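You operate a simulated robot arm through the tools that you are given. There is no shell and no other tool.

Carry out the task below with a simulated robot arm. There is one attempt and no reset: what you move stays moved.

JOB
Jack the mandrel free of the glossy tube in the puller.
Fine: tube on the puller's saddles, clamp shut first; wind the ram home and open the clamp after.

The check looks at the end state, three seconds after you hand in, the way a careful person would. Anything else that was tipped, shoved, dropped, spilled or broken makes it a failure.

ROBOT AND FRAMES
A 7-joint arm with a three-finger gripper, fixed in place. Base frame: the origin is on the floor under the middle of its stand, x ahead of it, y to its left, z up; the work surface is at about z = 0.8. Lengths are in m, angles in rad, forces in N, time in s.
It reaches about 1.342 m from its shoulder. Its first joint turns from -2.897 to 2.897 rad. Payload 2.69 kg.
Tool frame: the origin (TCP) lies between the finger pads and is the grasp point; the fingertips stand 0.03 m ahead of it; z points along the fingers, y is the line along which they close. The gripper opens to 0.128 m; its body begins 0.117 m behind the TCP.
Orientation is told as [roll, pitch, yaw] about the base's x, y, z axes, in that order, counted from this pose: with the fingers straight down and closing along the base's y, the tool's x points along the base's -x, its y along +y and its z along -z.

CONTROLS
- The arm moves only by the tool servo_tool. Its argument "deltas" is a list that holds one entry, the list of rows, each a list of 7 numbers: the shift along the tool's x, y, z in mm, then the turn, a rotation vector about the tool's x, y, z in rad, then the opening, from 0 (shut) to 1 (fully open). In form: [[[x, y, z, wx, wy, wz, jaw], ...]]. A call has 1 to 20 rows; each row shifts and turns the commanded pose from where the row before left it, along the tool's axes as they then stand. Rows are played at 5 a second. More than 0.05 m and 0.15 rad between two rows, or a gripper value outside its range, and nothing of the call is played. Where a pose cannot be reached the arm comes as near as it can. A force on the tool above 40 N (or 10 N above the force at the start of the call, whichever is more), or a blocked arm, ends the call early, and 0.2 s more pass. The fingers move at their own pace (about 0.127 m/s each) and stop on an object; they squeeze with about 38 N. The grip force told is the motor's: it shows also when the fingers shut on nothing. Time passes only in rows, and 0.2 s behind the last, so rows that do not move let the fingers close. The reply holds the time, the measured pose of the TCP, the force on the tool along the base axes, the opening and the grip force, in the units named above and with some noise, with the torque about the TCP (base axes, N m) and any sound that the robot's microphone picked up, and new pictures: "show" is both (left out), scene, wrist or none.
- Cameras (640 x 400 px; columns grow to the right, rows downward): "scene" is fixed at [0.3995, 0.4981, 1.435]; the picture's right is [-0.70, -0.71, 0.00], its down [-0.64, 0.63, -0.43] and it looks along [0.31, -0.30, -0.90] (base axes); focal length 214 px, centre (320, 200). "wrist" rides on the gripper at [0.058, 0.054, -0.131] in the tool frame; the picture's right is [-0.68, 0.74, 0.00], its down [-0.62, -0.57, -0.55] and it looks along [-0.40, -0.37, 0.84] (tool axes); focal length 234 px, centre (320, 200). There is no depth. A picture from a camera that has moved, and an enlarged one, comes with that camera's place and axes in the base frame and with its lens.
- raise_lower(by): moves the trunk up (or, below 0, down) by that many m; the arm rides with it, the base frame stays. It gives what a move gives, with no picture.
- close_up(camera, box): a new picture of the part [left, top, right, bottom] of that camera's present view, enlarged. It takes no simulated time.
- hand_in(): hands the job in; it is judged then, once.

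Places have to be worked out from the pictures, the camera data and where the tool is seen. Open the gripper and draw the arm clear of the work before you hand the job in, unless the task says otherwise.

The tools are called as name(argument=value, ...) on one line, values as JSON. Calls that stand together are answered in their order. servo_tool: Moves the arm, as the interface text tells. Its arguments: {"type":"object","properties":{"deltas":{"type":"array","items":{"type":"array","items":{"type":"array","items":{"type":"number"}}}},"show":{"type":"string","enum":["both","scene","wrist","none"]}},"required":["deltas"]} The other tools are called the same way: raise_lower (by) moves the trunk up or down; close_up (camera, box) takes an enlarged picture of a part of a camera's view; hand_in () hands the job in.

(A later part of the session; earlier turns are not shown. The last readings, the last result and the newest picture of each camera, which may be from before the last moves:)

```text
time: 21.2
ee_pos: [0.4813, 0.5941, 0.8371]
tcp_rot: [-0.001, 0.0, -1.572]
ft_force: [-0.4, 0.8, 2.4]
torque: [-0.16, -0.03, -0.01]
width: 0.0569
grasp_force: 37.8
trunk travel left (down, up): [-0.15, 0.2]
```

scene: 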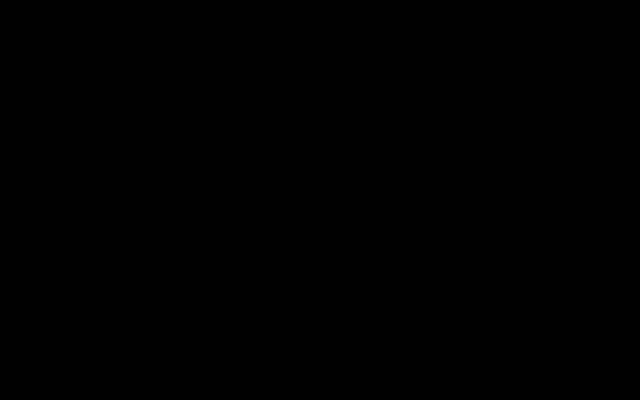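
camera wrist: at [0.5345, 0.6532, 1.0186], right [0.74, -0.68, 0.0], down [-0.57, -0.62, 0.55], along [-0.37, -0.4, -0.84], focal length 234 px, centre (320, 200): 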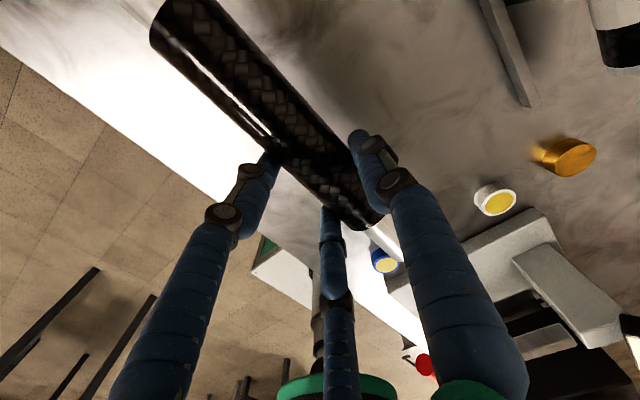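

The force went back to +2.4 N, as at the first grasp, so the tube rests on the bench again. I'll open enough to clear it, then move 39 mm along its axis and slightly higher before re-gripping.

servo_tool(deltas=[[[0, 0, 0, 0, 0, 0, 0.5], [0, 0, 0, 0, 0, 0, 0.6], [0, 0, 0, 0, 0, 0, 0.7], [0, 0, 0, 0, 0, 0, 0.7], [0, 0, -3, 0, 0, 0, 0.7]]], show="wrist")

```text
time: 22.4
ee_pos: [0.4819, 0.5945, 0.8405]
tcp_rot: [0.0, 0.0, -1.57]
ft_force: [0.6, -0.2, 0.3]
torque: [-0.01, 0.02, -0.01]
width: 0.0892
grasp_force: 0.1
trunk travel left (down, up): [-0.15, 0.2]
camera wrist: at [0.5354, 0.6535, 0.9711], right [0.74, -0.68, 0.0], down [-0.57, -0.62, 0.55], along [-0.37, -0.4, -0.84], focal length 234 px, centre (320, 200)
```

wrist: 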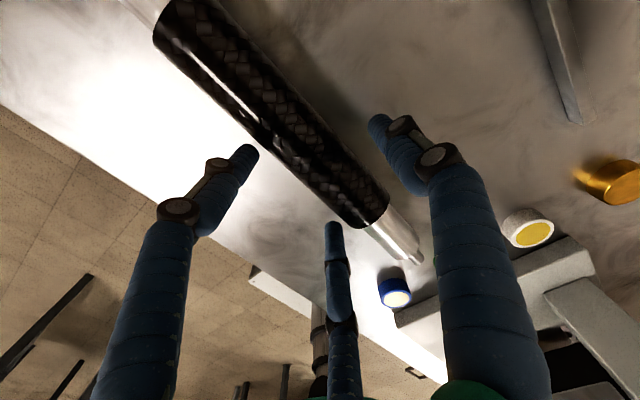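

The tube stayed put between the fingers. I'll slide +39 mm along y and close again.

servo_tool(deltas=[[[20, 0, 0, 0, 0, 0, 0.7], [19, 0, 0.5, 0, 0, 0, 0.7], [0, 0, 0, 0, 0, 0, 0.7], [0, 0, 0, 0, 0, 0, 0.5], [0, 0, 0, 0, 0, 0, 0.4], [0, 0, 0, 0, 0, 0, 0.3], [0, 0, 0, 0, 0, 0, 0.3]]], show="wrist")

```text
time: 24.0
ee_pos: [0.4806, 0.6338, 0.8405]
tcp_rot: [0.0, -0.002, -1.571]
ft_force: [0.2, 0.1, 0.6]
torque: [-0.11, -0.04, 0.02]
width: 0.057
grasp_force: 38.0
trunk travel left (down, up): [-0.15, 0.2]
camera wrist: at [0.5339, 0.6924, 0.9708], right [0.74, -0.68, 0.0], down [-0.57, -0.62, 0.55], along [-0.37, -0.4, -0.84], focal length 234 px, centre (320, 200)
```

wrist: 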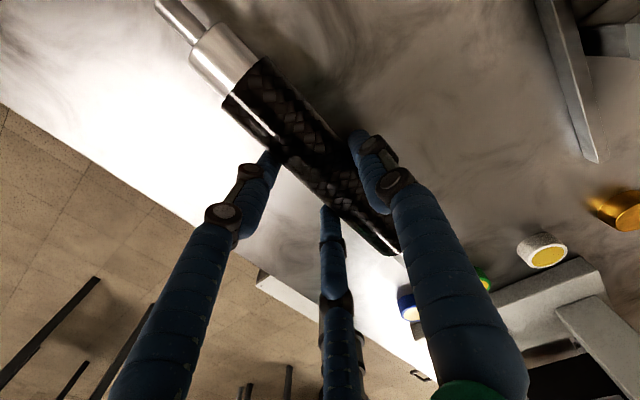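

The grip is at 57 mm and 38 N, near mid-length. I'll lift it and check that it stays level.

servo_tool(deltas=[[[0, 0, -5, 0, 0, 0, 0.25], [0, 0, -10, 0, 0, 0, 0.25], [0, 0, -20, 0, 0, 0, 0.25], [0, 0, -30, 0, 0, 0, 0.25], [0, 0, -40, 0, 0, 0, 0.25], [0, 0, -45, 0, 0, 0, 0.25], [0, 0, -45, 0, 0, 0, 0.25], [0, 0, 0, 0, 0, 0, 0.25]]], show="wrist")

close_up(camera="wrist", box=[140, 0, 300, 140])

```text
time: 25.8
ee_pos: [0.483, 0.6347, 1.034]
tcp_rot: [-0.001, 0.0, -1.571]
ft_force: [0.0, 0.0, -3.1]
torque: [0.08, -0.02, 0.02]
width: 0.0568
grasp_force: 37.8
trunk travel left (down, up): [-0.15, 0.2]
camera wrist: at [0.5348, 0.6937, 1.1668], right [0.74, -0.68, 0.0], down [-0.57, -0.62, 0.55], along [-0.37, -0.4, -0.84], focal length 234 px, centre (320, 200)
```

wrist: 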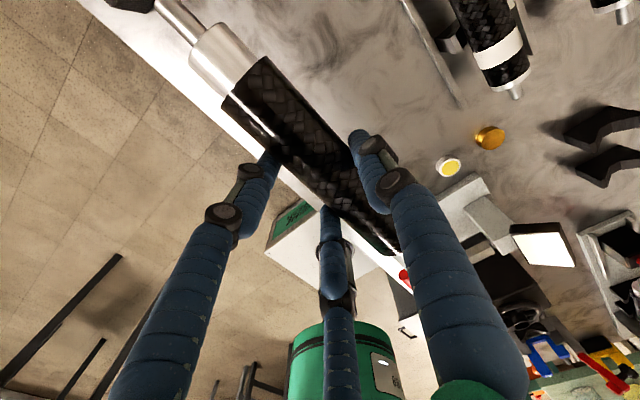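

```text
2.86 times, centred on (220, 70) of wrist
camera zoom: at [0.5348, 0.6937, 1.1668], right [0.74, -0.68, 0.0], down [-0.57, -0.62, 0.55], along [-0.37, -0.4, -0.84], focal length 669 px, centre (606, 571)
```

zoom: 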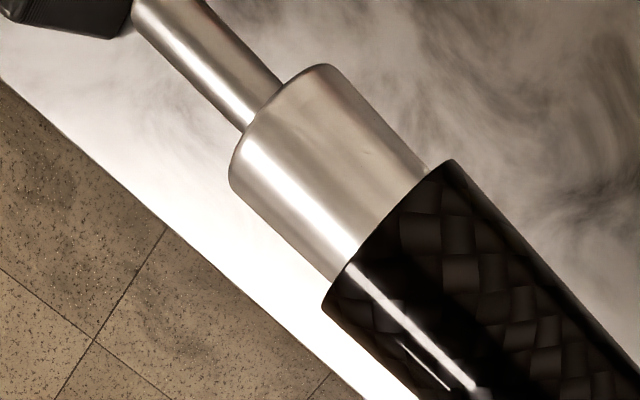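

It hangs steady: 3.1 N, with the −y tube end about 87 mm from the TCP. I'll raise it slightly and carry it over to the puller, above everything.

servo_tool(deltas=[[[-10, 0, -30, 0, 0, 0, 0.25], [-40, 0, -30, 0, 0, 0, 0.25], [-45, 3, 0, 0, 0, 0, 0.25], [-45, 3, 0, 0, 0, 0, 0.25], [-45, 3, 0, 0, 0, 0, 0.25], [-45, 3, 0, 0, 0, 0, 0.25], [-45, 3, 0, 0, 0, 0, 0.25], [-45, 3, 0, 0, 0, 0, 0.25], [-45, 3, 0, 0, 0, 0, 0.25], [-45, 3, 0, 0, 0, 0, 0.25], [-45, 3, 0, 0, 0, 0, 0.25], [-45, 3, 0, 0, 0, 0, 0.25], [-45, 3, 0, 0, 0, 0, 0.25], [-45, 3, 0, 0, 0, 0, 0.25], [-45, 3, 0, 0, 0, 0, 0.25], [-36, 0, 0, 0, 0, 0, 0.25], [-20, 0, 0, 0, 0, 0, 0.25], [0, 0, 0, 0, 0, 0, 0.25]]], show="both")

```text
time: 29.6
ee_pos: [0.5217, -0.0576, 1.0939]
tcp_rot: [0.001, 0.0, -1.57]
ft_force: [0.6, -0.6, -2.1]
torque: [0.07, 0.06, 0.0]
width: 0.0568
grasp_force: 38.2
trunk travel left (down, up): [-0.15, 0.2]
camera wrist: at [0.5737, 0.0011, 1.2254], right [0.74, -0.68, 0.0], down [-0.57, -0.62, 0.55], along [-0.37, -0.4, -0.84], focal length 234 px, centre (320, 200)
```

scene: 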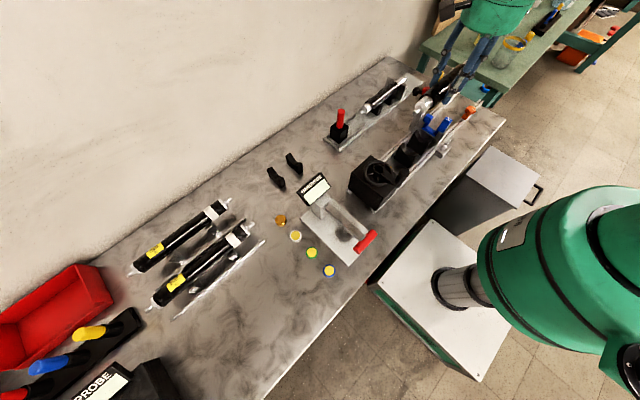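
wrist: 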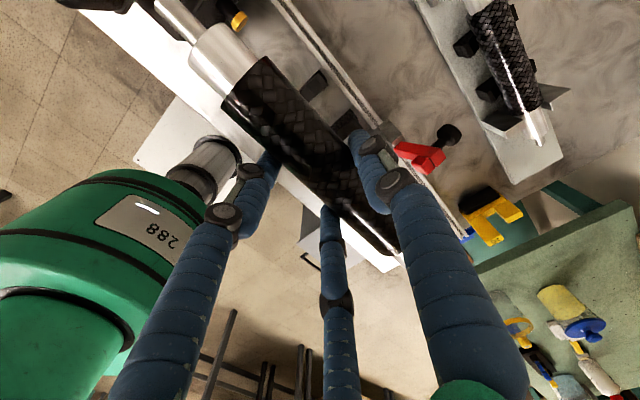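

The tube is above the puller at (0.522, −0.058). I'll now roll the gripper about the tube axis so the +x finger dips and the paired fingers rise, checking the direction with a small first step.

servo_tool(deltas=[[[0, 0, 0, 0.14, 0, 0, 0.25], [0, 0, 0, 0, 0, 0, 0.25]]], show="wrist")

```text
time: 30.2
ee_pos: [0.5216, -0.0572, 1.0921]
tcp_rot: [-0.142, 0.001, -1.57]
ft_force: [1.8, -0.4, -3.3]
torque: [0.07, 0.12, 0.0]
width: 0.0568
grasp_force: 37.7
trunk travel left (down, up): [-0.15, 0.2]
camera wrist: at [0.593, 0.0013, 1.2161], right [0.73, -0.68, -0.1], down [-0.48, -0.62, 0.62], along [-0.49, -0.4, -0.78], focal length 234 px, centre (320, 200)
```

wrist: 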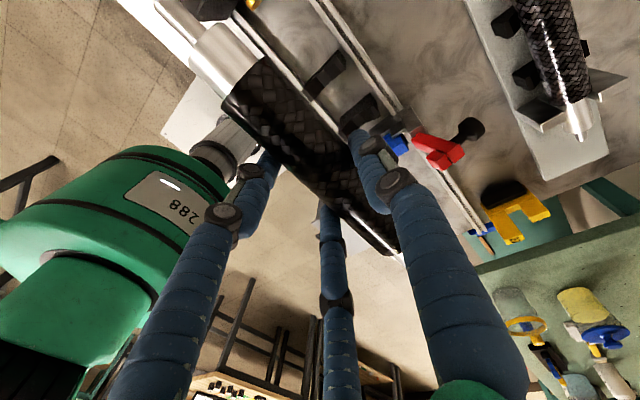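

The direction is right: the gripper leans toward +x and the single finger goes down. I'll complete the roll to about 32°.

servo_tool(deltas=[[[0, 0, 0, 0.14, 0, 0, 0.25], [0, 0, 0, 0.14, 0, 0, 0.25], [0, 0, 0, 0.14, 0, 0, 0.25], [0, 0, 0, 0, 0, 0, 0.25]]], show="both")

```text
time: 31.2
ee_pos: [0.5217, -0.0567, 1.0938]
tcp_rot: [-0.562, 0.001, -1.571]
ft_force: [0.5, 0.7, -3.1]
torque: [0.01, 0.05, -0.03]
width: 0.0568
grasp_force: 37.6
trunk travel left (down, up): [-0.15, 0.2]
camera wrist: at [0.636, 0.0013, 1.177], right [0.62, -0.68, -0.39], down [-0.19, -0.62, 0.77], along [-0.76, -0.4, -0.51], focal length 234 px, centre (320, 200)
```

scene: 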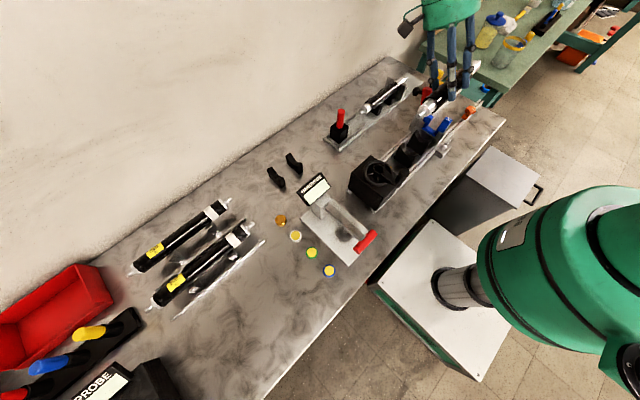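
wrist: 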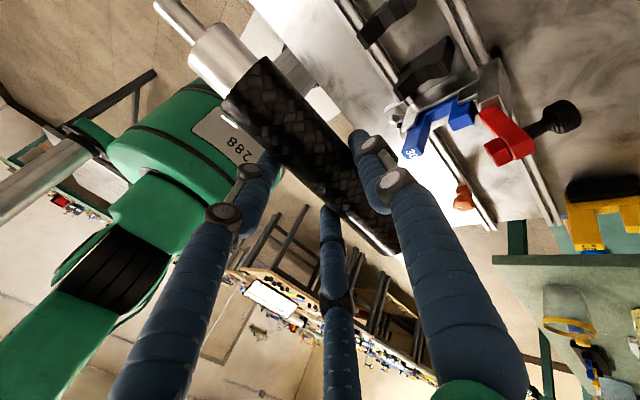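

The tilt is 32° and the tube is held firmly. From this angle the saddles, holder and lever are visible, so I'll zoom in to refine their positions before lowering.

close_up(camera="wrist", box=[340, 0, 500, 120])

close_up(camera="wrist", box=[380, 60, 600, 220])

close_up(camera="scene", box=[390, 30, 510, 160])

```text
3.33 times, centred on (420, 60) of wrist
camera zoom: at [0.636, 0.0013, 1.177], right [0.62, -0.68, -0.39], down [-0.19, -0.62, 0.77], along [-0.76, -0.4, -0.51], focal length 781 px, centre (-13, 667)
```

zoom: 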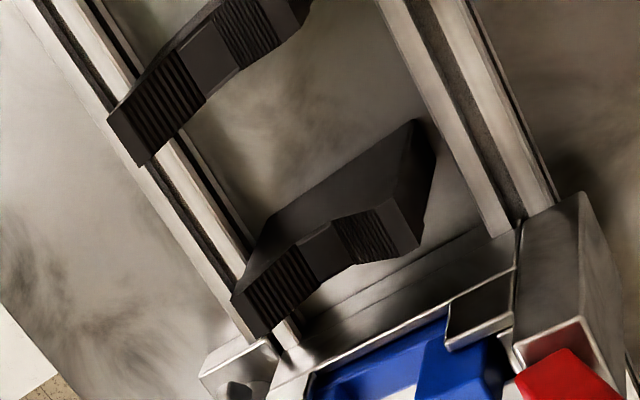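

```text
2.50 times, centred on (490, 140) of wrist
camera zoom: at [0.636, 0.0013, 1.177], right [0.62, -0.68, -0.39], down [-0.19, -0.62, 0.77], along [-0.76, -0.4, -0.51], focal length 585 px, centre (-105, 350)
```

zoom: 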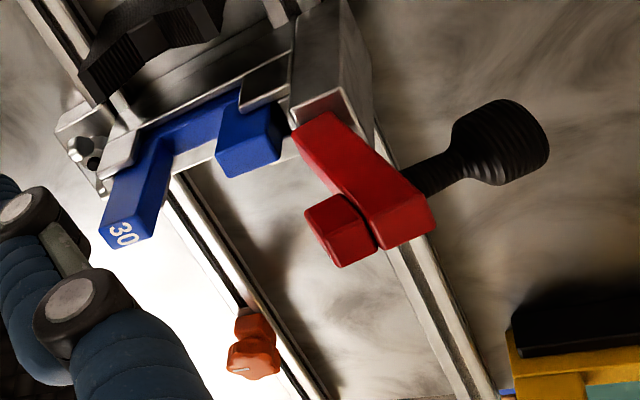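

```text
3.08 times, centred on (450, 95) of scene
camera zoom: at [0.3995, 0.4981, 1.435], right [-0.7, -0.71, 0.0], down [-0.64, 0.63, -0.43], along [0.31, -0.3, -0.9], focal length 660 px, centre (-80, 523)
```

zoom: 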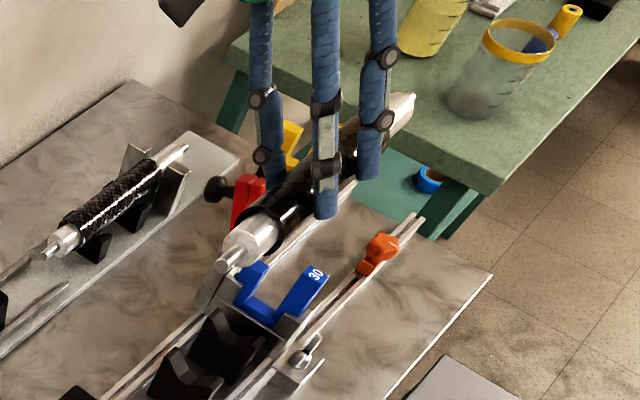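

Saddle 2 spans y≈−0.097 to −0.117, the holder's front face is at y≈−0.148, and the centreline is x≈0.5205. I'll check where the tube's −y end sits in the grip before lowering.

close_up(camera="wrist", box=[320, 190, 420, 270])

close_up(camera="wrist", box=[140, 0, 300, 140])

close_up(camera="scene", box=[410, 40, 480, 110])

```text
5.00 times, centred on (370, 230) of wrist
camera zoom: at [0.636, 0.0013, 1.177], right [0.62, -0.68, -0.39], down [-0.19, -0.62, 0.77], along [-0.76, -0.4, -0.51], focal length 1171 px, centre (70, 50)
```

zoom: 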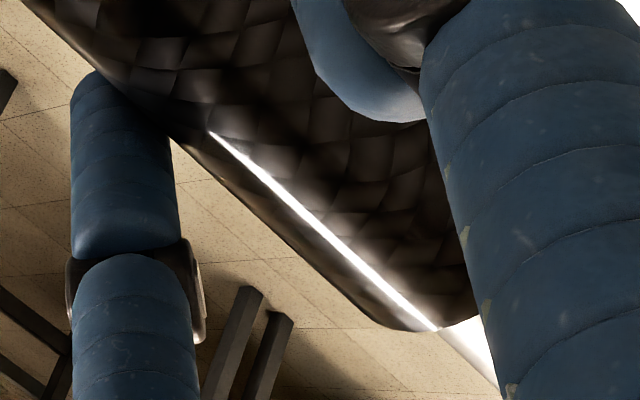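

```text
2.86 times, centred on (220, 70) of wrist
camera zoom: at [0.636, 0.0013, 1.177], right [0.62, -0.68, -0.39], down [-0.19, -0.62, 0.77], along [-0.76, -0.4, -0.51], focal length 669 px, centre (606, 571)
```

zoom: 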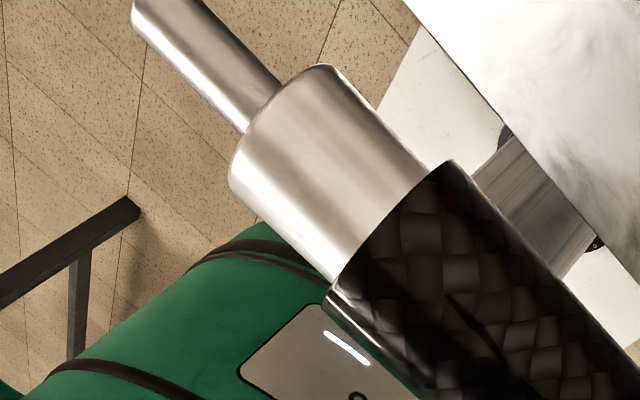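

```text
5.71 times, centred on (445, 75) of scene
camera zoom: at [0.3995, 0.4981, 1.435], right [-0.7, -0.71, 0.0], down [-0.64, 0.63, -0.43], along [0.31, -0.3, -0.9], focal length 1226 px, centre (-394, 914)
```

zoom: 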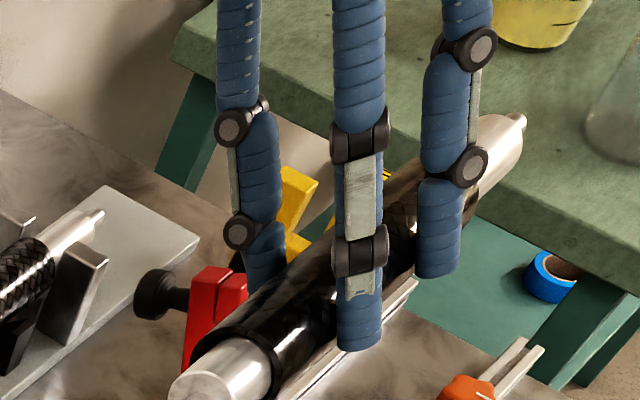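

The tube's −y end is about 90 mm and the stub's +y end about 126 mm from the TCP. So TCP y≈−0.055 puts the tube just short of the holder, with about 10 mm clear of the ram. I'll lower 160 mm straight down first, then check.

servo_tool(deltas=[[[1.5, 21.7, 33.6, 0, 0, 0, 0.25], [0, 21.7, 33.6, 0, 0, 0, 0.25], [0, 21.7, 33.6, 0, 0, 0, 0.25], [0, 21.7, 33.6, 0, 0, 0, 0.25], [0, 0, 0, 0, 0, 0, 0.25]]], show="both")

close_up(camera="scene", box=[370, 70, 490, 180])

close_up(camera="wrist", box=[140, 0, 480, 270])

```text
time: 32.4
ee_pos: [0.5239, -0.0557, 0.9351]
tcp_rot: [-0.56, 0.001, -1.571]
ft_force: [0.9, 0.2, -3.1]
torque: [0.06, 0.06, -0.01]
width: 0.0567
grasp_force: 37.9
trunk travel left (down, up): [-0.15, 0.2]
camera wrist: at [0.6388, 0.0026, 1.0167], right [0.62, -0.68, -0.39], down [-0.19, -0.62, 0.77], along [-0.76, -0.4, -0.51], focal length 234 px, centre (320, 200)
```

scene: 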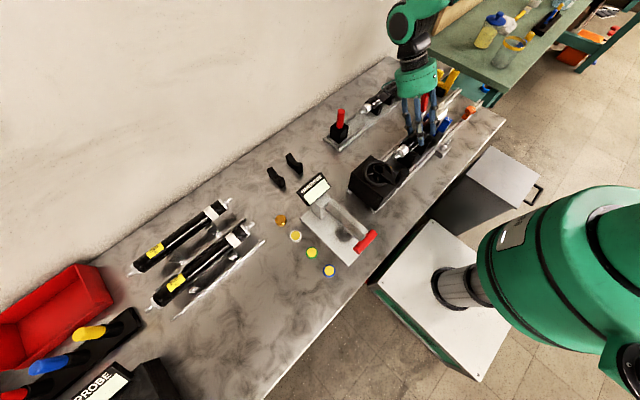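
wrist: 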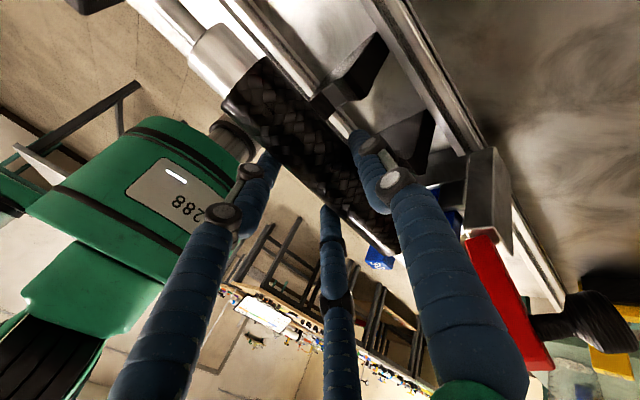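

```text
3.64 times, centred on (430, 125) of scene
camera zoom: at [0.3995, 0.4981, 1.435], right [-0.7, -0.71, 0.0], down [-0.64, 0.63, -0.43], along [0.31, -0.3, -0.9], focal length 780 px, centre (-80, 473)
```

zoom: 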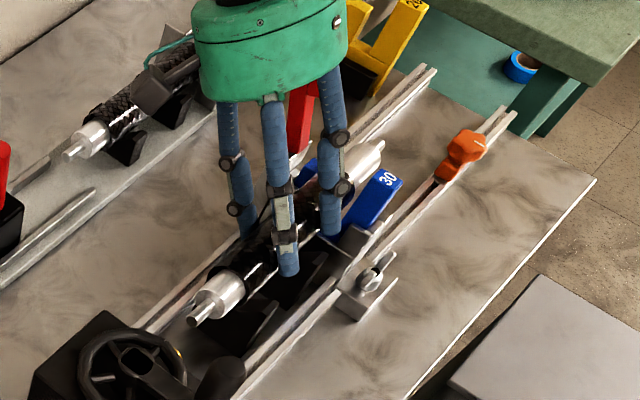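

```text
1.48 times, centred on (310, 135) of wrist
camera zoom: at [0.6388, 0.0026, 1.0167], right [0.62, -0.68, -0.39], down [-0.19, -0.62, 0.77], along [-0.76, -0.4, -0.51], focal length 347 px, centre (335, 296)
```

zoom: 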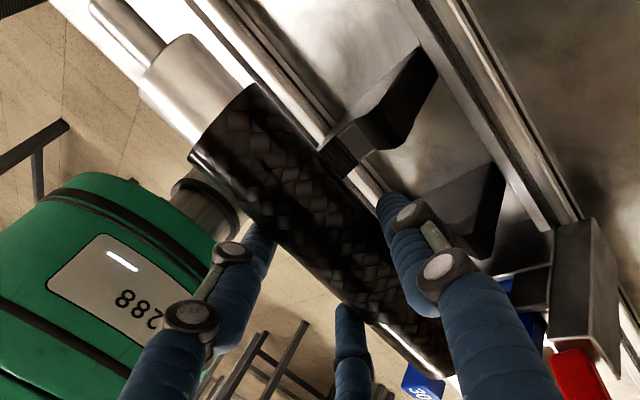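

The mandrel is lining up above the fork gap and the single finger is heading between the saddles. I'll lower the remaining distance in small steps.

servo_tool(deltas=[[[0, 5.3, 8.5, 0, 0, 0, 0.25], [0, 5.3, 8.5, 0, 0, 0, 0.25], [0, 2.7, 4.2, 0, 0, 0, 0.25], [0, 2.7, 4.2, 0, 0, 0, 0.25], [0, 0, 0, 0, 0, 0, 0.25]]], show="both")

close_up(camera="scene", box=[380, 80, 460, 170])

close_up(camera="wrist", box=[240, 40, 480, 250])

```text
time: 33.6
ee_pos: [0.5234, -0.0566, 0.9044]
tcp_rot: [-0.562, -0.001, -1.571]
ft_force: [0.0, -4.4, -1.5]
torque: [0.02, -0.02, -0.02]
width: 0.0567
grasp_force: 38.0
trunk travel left (down, up): [-0.15, 0.2]
camera wrist: at [0.6375, 0.0024, 0.9875], right [0.62, -0.68, -0.39], down [-0.19, -0.62, 0.77], along [-0.76, -0.4, -0.51], focal length 234 px, centre (320, 200)
```

scene: 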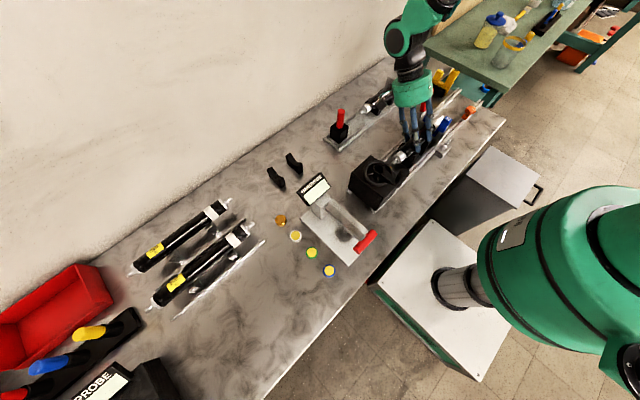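
wrist: 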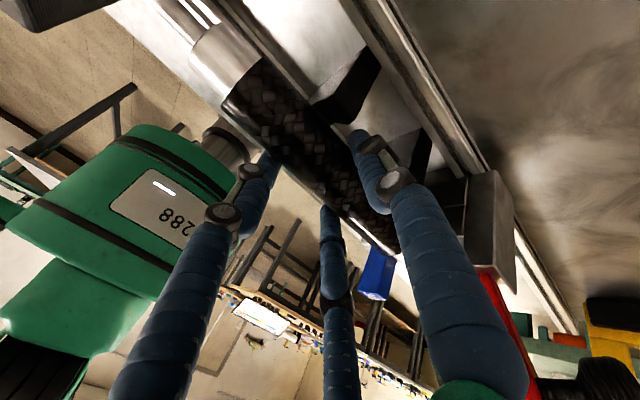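

```text
4.44 times, centred on (420, 125) of scene
camera zoom: at [0.3995, 0.4981, 1.435], right [-0.7, -0.71, 0.0], down [-0.64, 0.63, -0.43], along [0.31, -0.3, -0.9], focal length 953 px, centre (-124, 533)
```

zoom: 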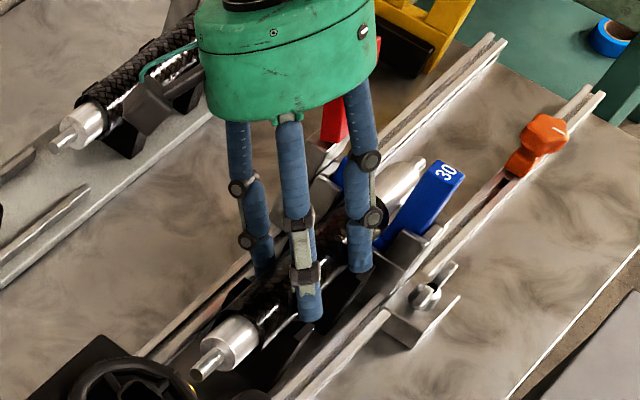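

```text
1.90 times, centred on (360, 145) of wrist
camera zoom: at [0.6375, 0.0024, 0.9875], right [0.62, -0.68, -0.39], down [-0.19, -0.62, 0.77], along [-0.76, -0.4, -0.51], focal length 446 px, centre (244, 305)
```

zoom: 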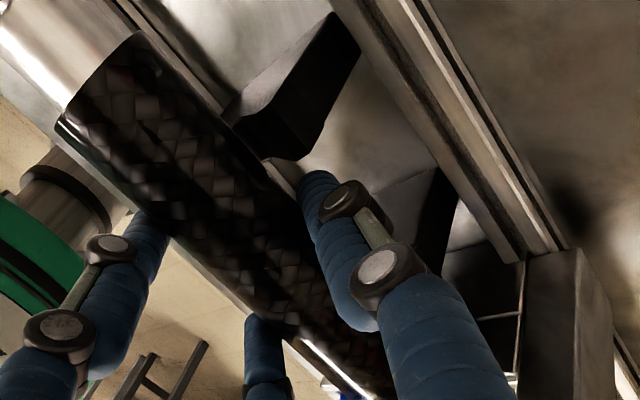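

At TCP z=0.904 there's a −4.4 N force in y, so something is being touched. I'll look closely before going further: stub versus ram, fingers versus saddle 1, and the fork side.

close_up(camera="wrist", box=[60, 0, 260, 110])

close_up(camera="wrist", box=[290, 40, 450, 200])

close_up(camera="scene", box=[370, 130, 430, 190])

close_up(camera="scene", box=[425, 100, 475, 150])

```text
3.20 times, centred on (160, 55) of wrist
camera zoom: at [0.6375, 0.0024, 0.9875], right [0.62, -0.68, -0.39], down [-0.19, -0.62, 0.77], along [-0.76, -0.4, -0.51], focal length 749 px, centre (832, 664)
```

zoom: 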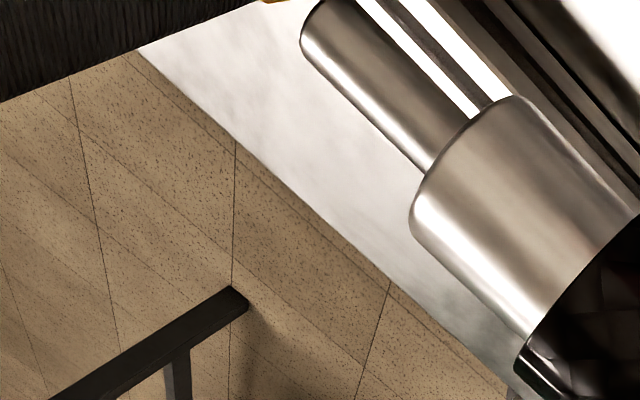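

```text
2.50 times, centred on (370, 120) of wrist
camera zoom: at [0.6375, 0.0024, 0.9875], right [0.62, -0.68, -0.39], down [-0.19, -0.62, 0.77], along [-0.76, -0.4, -0.51], focal length 585 px, centre (195, 400)
```

zoom: 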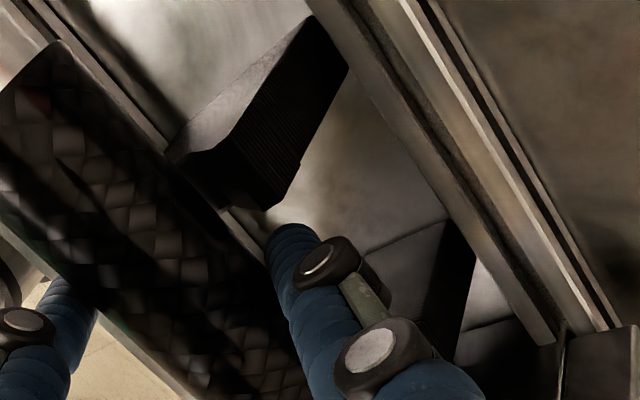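

```text
6.67 times, centred on (400, 160) of scene
camera zoom: at [0.3995, 0.4981, 1.435], right [-0.7, -0.71, 0.0], down [-0.64, 0.63, -0.43], along [0.31, -0.3, -0.9], focal length 1430 px, centre (-213, 467)
```

zoom: 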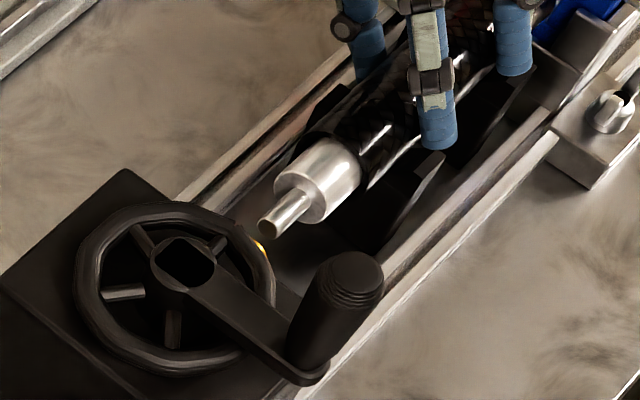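

```text
8.00 times, centred on (450, 125) of scene
camera zoom: at [0.3995, 0.4981, 1.435], right [-0.7, -0.71, 0.0], down [-0.64, 0.63, -0.43], along [0.31, -0.3, -0.9], focal length 1716 px, centre (-720, 800)
```

zoom: 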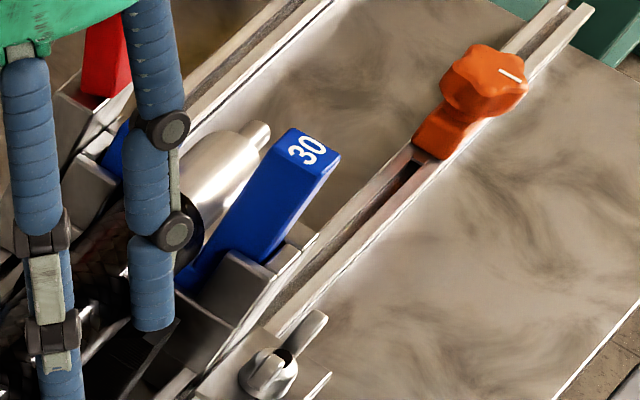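

The stub end (y≈0.068) appears to be right at the ram's yellow tip, which fits the −y push. I'll back up 6 mm, shift 3 mm toward the fork, and watch the force.

servo_tool(deltas=[[[0, -3.2, -5.1, 0, 0, 0, 0.25], [0, 0, 0, 0, 0, 0, 0.25]]], show="none")

servo_tool(deltas=[[[-3, 0, 0, 0, 0, 0, 0.25], [0, 0, 0, 0, 0, 0, 0.25]]], show="wrist")

close_up(camera="wrist", box=[100, 0, 260, 100])

close_up(camera="scene", box=[375, 135, 415, 175])

close_up(camera="scene", box=[420, 105, 460, 145])

```text
time: 34.2
ee_pos: [0.5222, -0.0561, 0.9099]
tcp_rot: [-0.559, 0.0, -1.57]
ft_force: [-1.0, -0.2, -2.8]
torque: [0.06, 0.0, 0.0]
width: 0.057
grasp_force: 38.1
trunk travel left (down, up): [-0.15, 0.2]
```

```text
time: 34.8
ee_pos: [0.5242, -0.0592, 0.9105]
tcp_rot: [-0.56, 0.0, -1.57]
ft_force: [-0.4, -0.5, -3.1]
torque: [0.06, 0.02, -0.04]
width: 0.0567
grasp_force: 37.8
trunk travel left (down, up): [-0.15, 0.2]
camera wrist: at [0.6376, 0.0001, 0.9933], right [0.62, -0.68, -0.39], down [-0.19, -0.62, 0.77], along [-0.76, -0.4, -0.51], focal length 234 px, centre (320, 200)
```

wrist: 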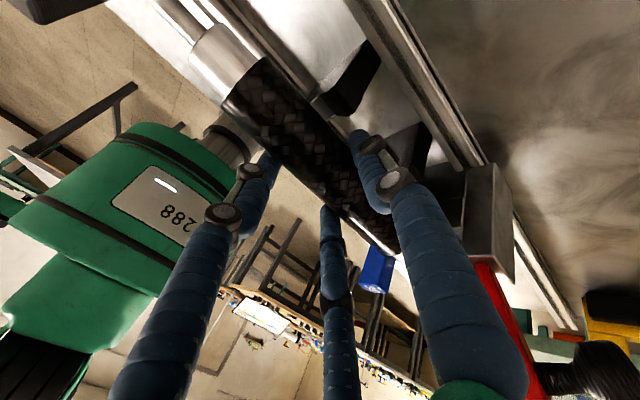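

```text
4.00 times, centred on (180, 50) of wrist
camera zoom: at [0.6376, 0.0001, 0.9933], right [0.62, -0.68, -0.39], down [-0.19, -0.62, 0.77], along [-0.76, -0.4, -0.51], focal length 937 px, centre (880, 800)
```

zoom: 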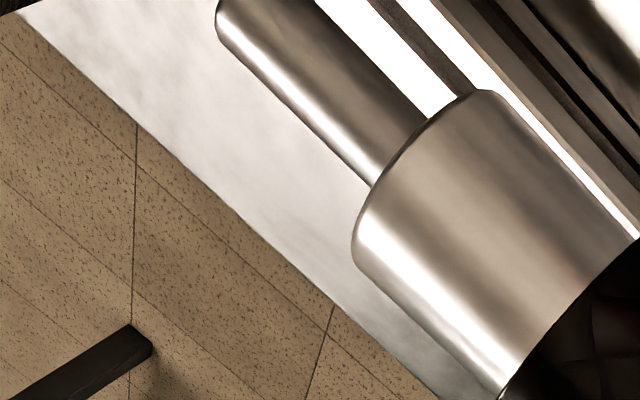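

```text
10.00 times, centred on (395, 155) of scene
camera zoom: at [0.3995, 0.4981, 1.435], right [-0.7, -0.71, 0.0], down [-0.64, 0.63, -0.43], along [0.31, -0.3, -0.9], focal length 2145 px, centre (-430, 650)
```

zoom: 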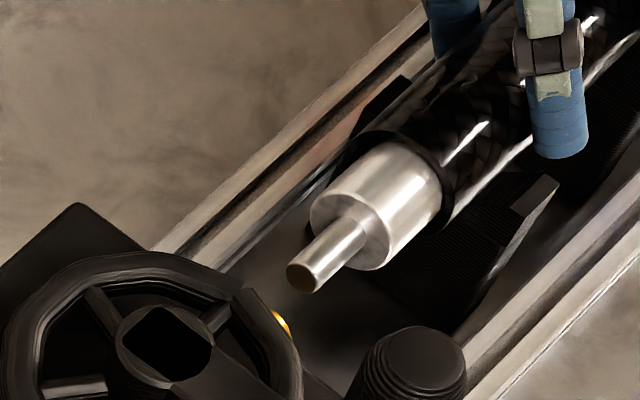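

```text
10.00 times, centred on (440, 125) of scene
camera zoom: at [0.3995, 0.4981, 1.435], right [-0.7, -0.71, 0.0], down [-0.64, 0.63, -0.43], along [0.31, -0.3, -0.9], focal length 2145 px, centre (-880, 950)
```

zoom: 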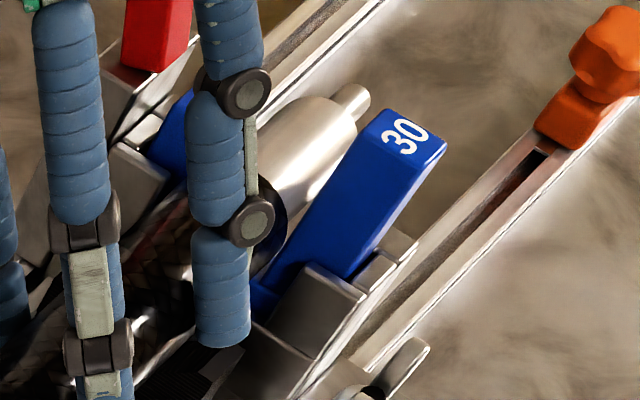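

Backing up cleared the force, so the contact was real. Now 3 mm nearer the fork, I'll lower in very small steps and read the force each time.

servo_tool(deltas=[[[0, 1.33, 2.12, 0, 0, 0, 0.25], [0, 1.33, 2.12, 0, 0, 0, 0.25], [0, 0, 0, 0, 0, 0, 0.25]]], show="none")

servo_tool(deltas=[[[0, 0.8, 1.27, 0, 0, 0, 0.25], [0, 0.0, 0.0, 0, 0, 0, 0.25]]], show="none")

```text
time: 35.6
ee_pos: [0.524, -0.0587, 0.9058]
tcp_rot: [-0.56, -0.001, -1.569]
ft_force: [-0.2, 0.2, -3.3]
torque: [0.02, -0.03, -0.03]
width: 0.0569
grasp_force: 37.9
trunk travel left (down, up): [-0.15, 0.2]
```

```text
time: 36.2
ee_pos: [0.5235, -0.0584, 0.9039]
tcp_rot: [-0.56, 0.0, -1.57]
ft_force: [0.1, -0.1, -3.0]
torque: [0.05, -0.01, 0.0]
width: 0.0567
grasp_force: 37.6
trunk travel left (down, up): [-0.15, 0.2]
```

No contact now at the same height, so the shift cleared it. I'll keep lowering in 2–3 mm steps.

servo_tool(deltas=[[[0, 1.33, 2.12, 0, 0, 0, 0.25], [0, 0, 0, 0, 0, 0, 0.25]]], show="none")

servo_tool(deltas=[[[0, 1.33, 2.12, 0, 0, 0, 0.25], [0, 0, 0, 0, 0, 0, 0.25]]], show="wrist")

close_up(camera="scene", box=[375, 125, 425, 175])

close_up(camera="scene", box=[415, 100, 465, 150])

```text
time: 36.8
ee_pos: [0.5229, -0.0585, 0.902]
tcp_rot: [-0.56, 0.001, -1.571]
ft_force: [1.1, -0.6, -2.7]
torque: [0.02, -0.01, -0.01]
width: 0.0566
grasp_force: 37.9
trunk travel left (down, up): [-0.15, 0.2]
```

```text
time: 37.4
ee_pos: [0.5223, -0.0593, 0.8992]
tcp_rot: [-0.56, 0.0, -1.571]
ft_force: [-1.1, -0.2, -0.4]
torque: [-0.11, -0.04, -0.05]
width: 0.0568
grasp_force: 38.3
trunk travel left (down, up): [-0.15, 0.2]
camera wrist: at [0.6371, -0.0004, 0.9822], right [0.62, -0.68, -0.39], down [-0.19, -0.62, 0.77], along [-0.76, -0.4, -0.51], focal length 234 px, centre (320, 200)
```

wrist: 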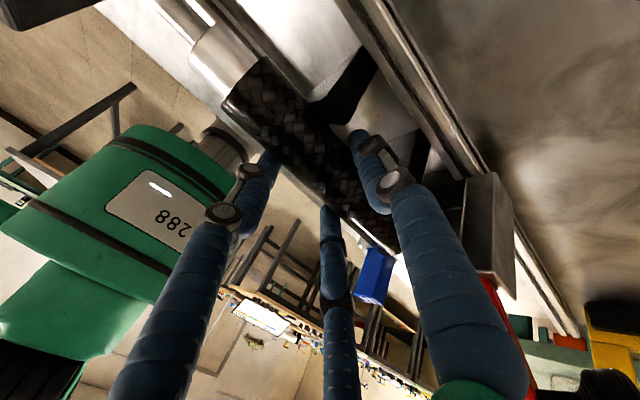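

```text
8.00 times, centred on (400, 150) of scene
camera zoom: at [0.3995, 0.4981, 1.435], right [-0.7, -0.71, 0.0], down [-0.64, 0.63, -0.43], along [0.31, -0.3, -0.9], focal length 1716 px, centre (-320, 600)
```

zoom: 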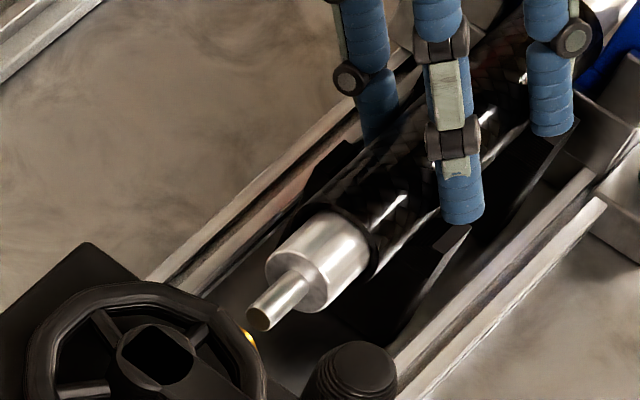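

```text
8.00 times, centred on (440, 125) of scene
camera zoom: at [0.3995, 0.4981, 1.435], right [-0.7, -0.71, 0.0], down [-0.64, 0.63, -0.43], along [0.31, -0.3, -0.9], focal length 1716 px, centre (-640, 800)
```

zoom: 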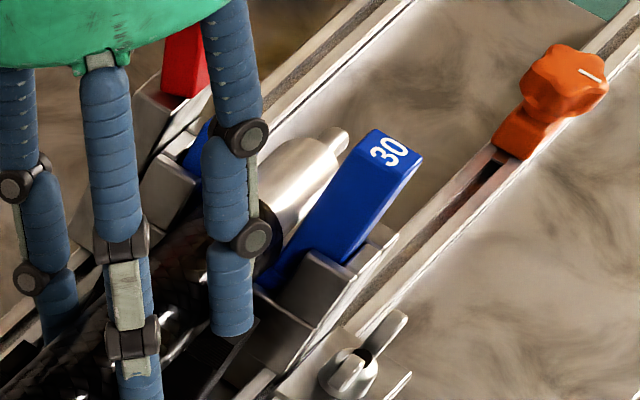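

The load is coming off (−0.4 N) with the moment pointing at saddle 2, so the tube is starting to seat. I'll go another 1–2 mm.

servo_tool(deltas=[[[0, 0.53, 0.85, 0, 0, 0, 0.25], [0, 0, 0, 0, 0, 0, 0.25]]], show="none")

servo_tool(deltas=[[[0, 0.53, 0.85, 0, 0, 0, 0.25], [0, 0, 0, 0, 0, 0, 0.25]]], show="none")

```text
time: 38.0
ee_pos: [0.5235, -0.0587, 0.8989]
tcp_rot: [-0.56, 0.001, -1.572]
ft_force: [-4.9, 2.6, 15.6]
torque: [-0.26, 0.01, -0.12]
width: 0.0568
grasp_force: 38.3
trunk travel left (down, up): [-0.15, 0.2]
```

```text
time: 38.6
ee_pos: [0.5213, -0.0597, 0.8987]
tcp_rot: [-0.558, 0.001, -1.571]
ft_force: [-9.6, 1.4, 31.8]
torque: [0.06, 0.0, -0.1]
width: 0.0569
grasp_force: 37.9
trunk travel left (down, up): [-0.15, 0.2]
```

It's firmly seated, now pressing 32 N. I'll back off about 1.7 mm so the grip is neutral before opening.

servo_tool(deltas=[[[0, -1.3, -1.2, 0, 0, 0, 0.25], [0, 0, 0, 0, 0, 0, 0.25]]], show="none")

```text
time: 39.2
ee_pos: [0.5217, -0.0578, 0.8982]
tcp_rot: [-0.559, 0.0, -1.572]
ft_force: [-7.1, -5.5, 10.3]
torque: [-0.41, 0.09, -0.16]
width: 0.057
grasp_force: 38.0
trunk travel left (down, up): [-0.15, 0.2]
```

Still about 10 N up and 7 N toward −x, so the tube wants to sit a little further −x. I'll ease it that way.

servo_tool(deltas=[[[0, -0.95, 0, 0, 0, 0, 0.25], [0, 0, 0, 0, 0, 0, 0.25]]], show="none")

```text
time: 39.8
ee_pos: [0.5223, -0.059, 0.8983]
tcp_rot: [-0.561, -0.001, -1.572]
ft_force: [-0.3, -0.1, -2.6]
torque: [0.01, 0.01, -0.01]
width: 0.0571
grasp_force: 37.9
trunk travel left (down, up): [-0.15, 0.2]
```

The force is back to about tube weight, so it's resting within half a millimetre of the saddles. I'll open the fingers slightly to release it.

servo_tool(deltas=[[[0, 0, 0, 0, 0, 0, 0.48], [0, 0, 0, 0, 0, 0, 0.52], [0, 0, 0, 0, 0, 0, 0.55], [0, 0, 0, 0, 0, 0, 0.55]]], show="both")

close_up(camera="scene", box=[375, 105, 455, 175])

```text
time: 40.8
ee_pos: [0.522, -0.0583, 0.8989]
tcp_rot: [-0.56, 0.001, -1.572]
ft_force: [0.0, -0.3, -0.2]
torque: [-0.02, 0.0, -0.01]
width: 0.0704
grasp_force: 0.0
trunk travel left (down, up): [-0.15, 0.2]
camera wrist: at [0.6362, 0.0, 0.9824], right [0.62, -0.68, -0.39], down [-0.19, -0.62, 0.77], along [-0.76, -0.4, -0.51], focal length 234 px, centre (320, 200)
```

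scene: 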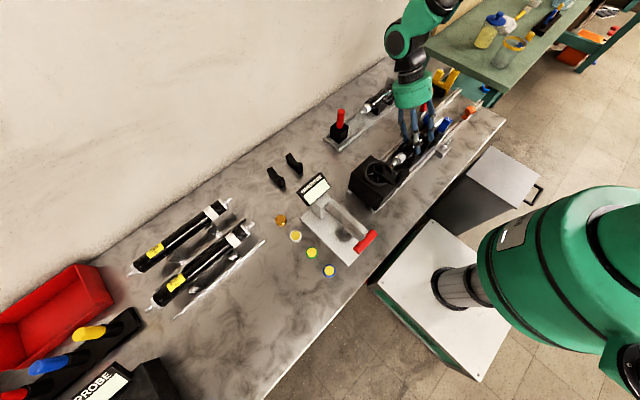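
wrist: 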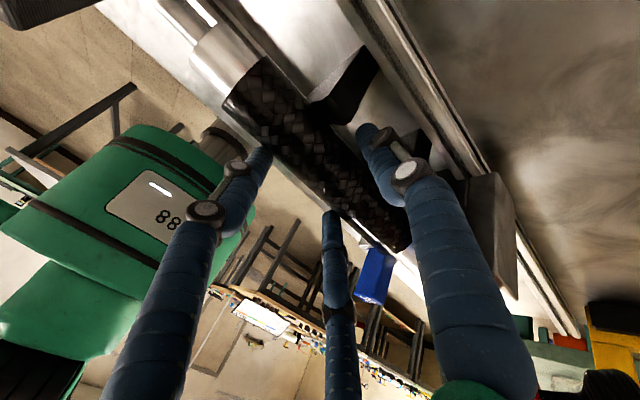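

```text
5.71 times, centred on (415, 140) of scene
camera zoom: at [0.3995, 0.4981, 1.435], right [-0.7, -0.71, 0.0], down [-0.64, 0.63, -0.43], along [0.31, -0.3, -0.9], focal length 1226 px, centre (-223, 543)
```

zoom: 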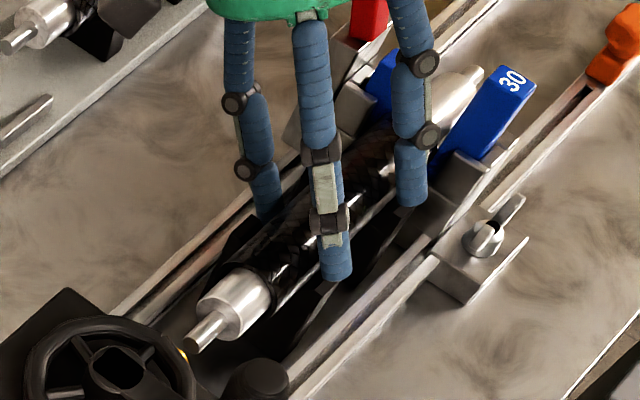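

Released, with zero force, and the tube sits in the saddles with its mandrel in the fork. I'll withdraw along the tool axis and then straighten up.

servo_tool(deltas=[[[0, 0, -8, 0, 0, 0, 0.55], [0, 0, -12, 0, 0, 0, 0.55], [0, 0, -25, 0, 0, 0, 0.55], [0, 0, -35, 0, 0, 0, 0.6], [0, 0, -40, 0, 0, 0, 0.6], [0, 0, -40, 0, 0, 0, 0.6], [0, 0, -20, -0.14, 0, 0, 0.6], [0, 0, 0, -0.14, 0, 0, 0.6], [0, 0, 0, -0.14, 0, 0, 0.6], [0, 0, 0, -0.14, 0, 0, 0.6], [0, 0, 0, 0, 0, 0, 0.6]]], show="both")

close_up(camera="scene", box=[370, 90, 480, 180])

close_up(camera="scene", box=[415, 95, 465, 145])

```text
time: 43.2
ee_pos: [0.6155, -0.0595, 1.0518]
tcp_rot: [0.002, -0.001, -1.571]
ft_force: [-1.2, -0.1, 1.0]
torque: [0.0, -0.06, 0.01]
width: 0.0764
grasp_force: 0.1
trunk travel left (down, up): [-0.15, 0.2]
camera wrist: at [0.669, -0.0009, 1.1842], right [0.74, -0.68, 0.0], down [-0.57, -0.62, 0.55], along [-0.37, -0.4, -0.84], focal length 234 px, centre (320, 200)
```

scene: 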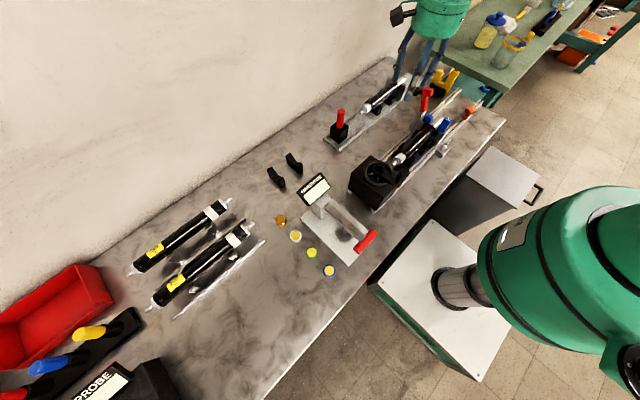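
wrist: 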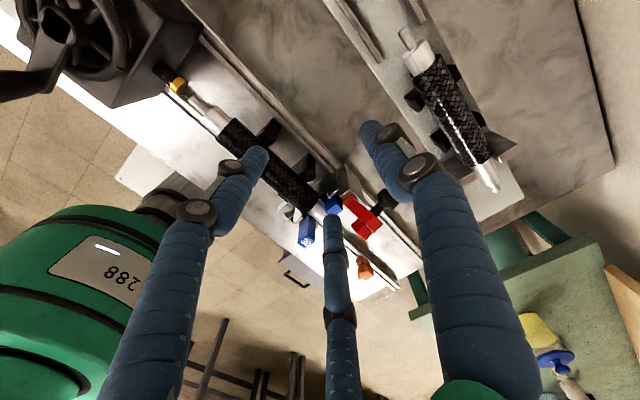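

```text
4.44 times, centred on (425, 135) of scene
camera zoom: at [0.3995, 0.4981, 1.435], right [-0.7, -0.71, 0.0], down [-0.64, 0.63, -0.43], along [0.31, -0.3, -0.9], focal length 953 px, centre (-147, 489)
```

zoom: 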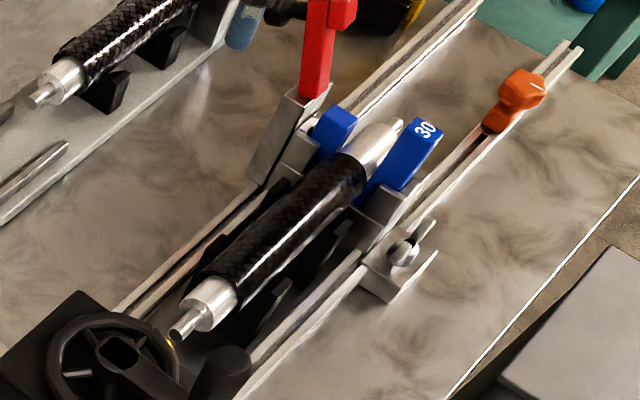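

```text
8.00 times, centred on (440, 120) of scene
camera zoom: at [0.3995, 0.4981, 1.435], right [-0.7, -0.71, 0.0], down [-0.64, 0.63, -0.43], along [0.31, -0.3, -0.9], focal length 1716 px, centre (-640, 840)
```

zoom: 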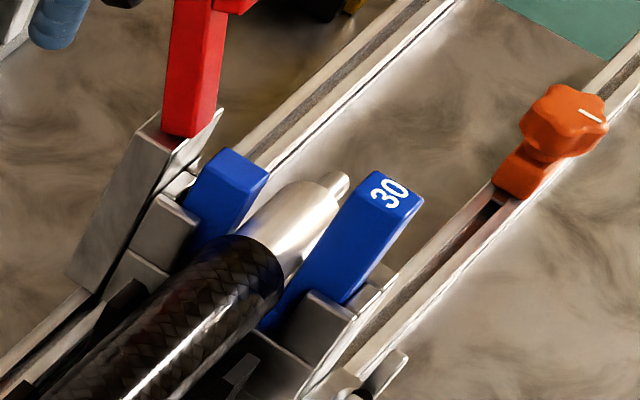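

The tube lies in both saddles with its end at the fork. From the wrist view I'll check that the ram tip lines up with the stub, and look at the clamp.

close_up(camera="wrist", box=[140, 50, 300, 210])

close_up(camera="wrist", box=[270, 150, 430, 300])

```text
2.50 times, centred on (220, 130) of wrist
camera zoom: at [0.669, -0.0009, 1.1842], right [0.74, -0.68, 0.0], down [-0.57, -0.62, 0.55], along [-0.37, -0.4, -0.84], focal length 585 px, centre (570, 375)
```

zoom: 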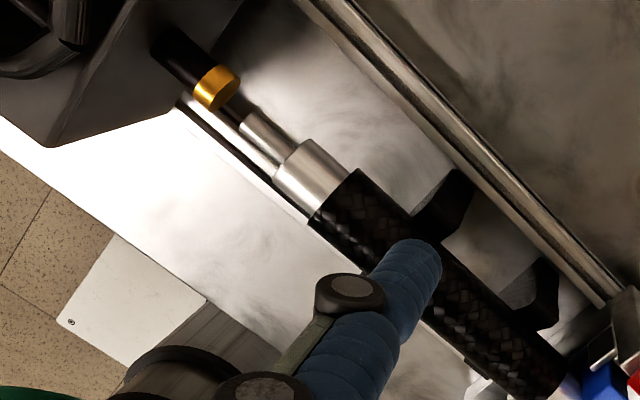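

```text
2.67 times, centred on (350, 225) of wrist
camera zoom: at [0.669, -0.0009, 1.1842], right [0.74, -0.68, 0.0], down [-0.57, -0.62, 0.55], along [-0.37, -0.4, -0.84], focal length 624 px, centre (240, 133)
```

zoom: 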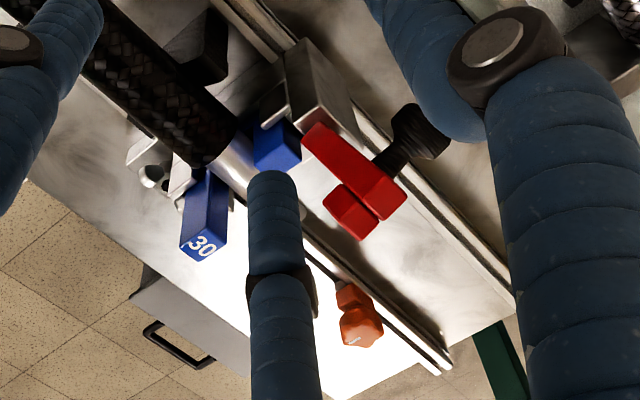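

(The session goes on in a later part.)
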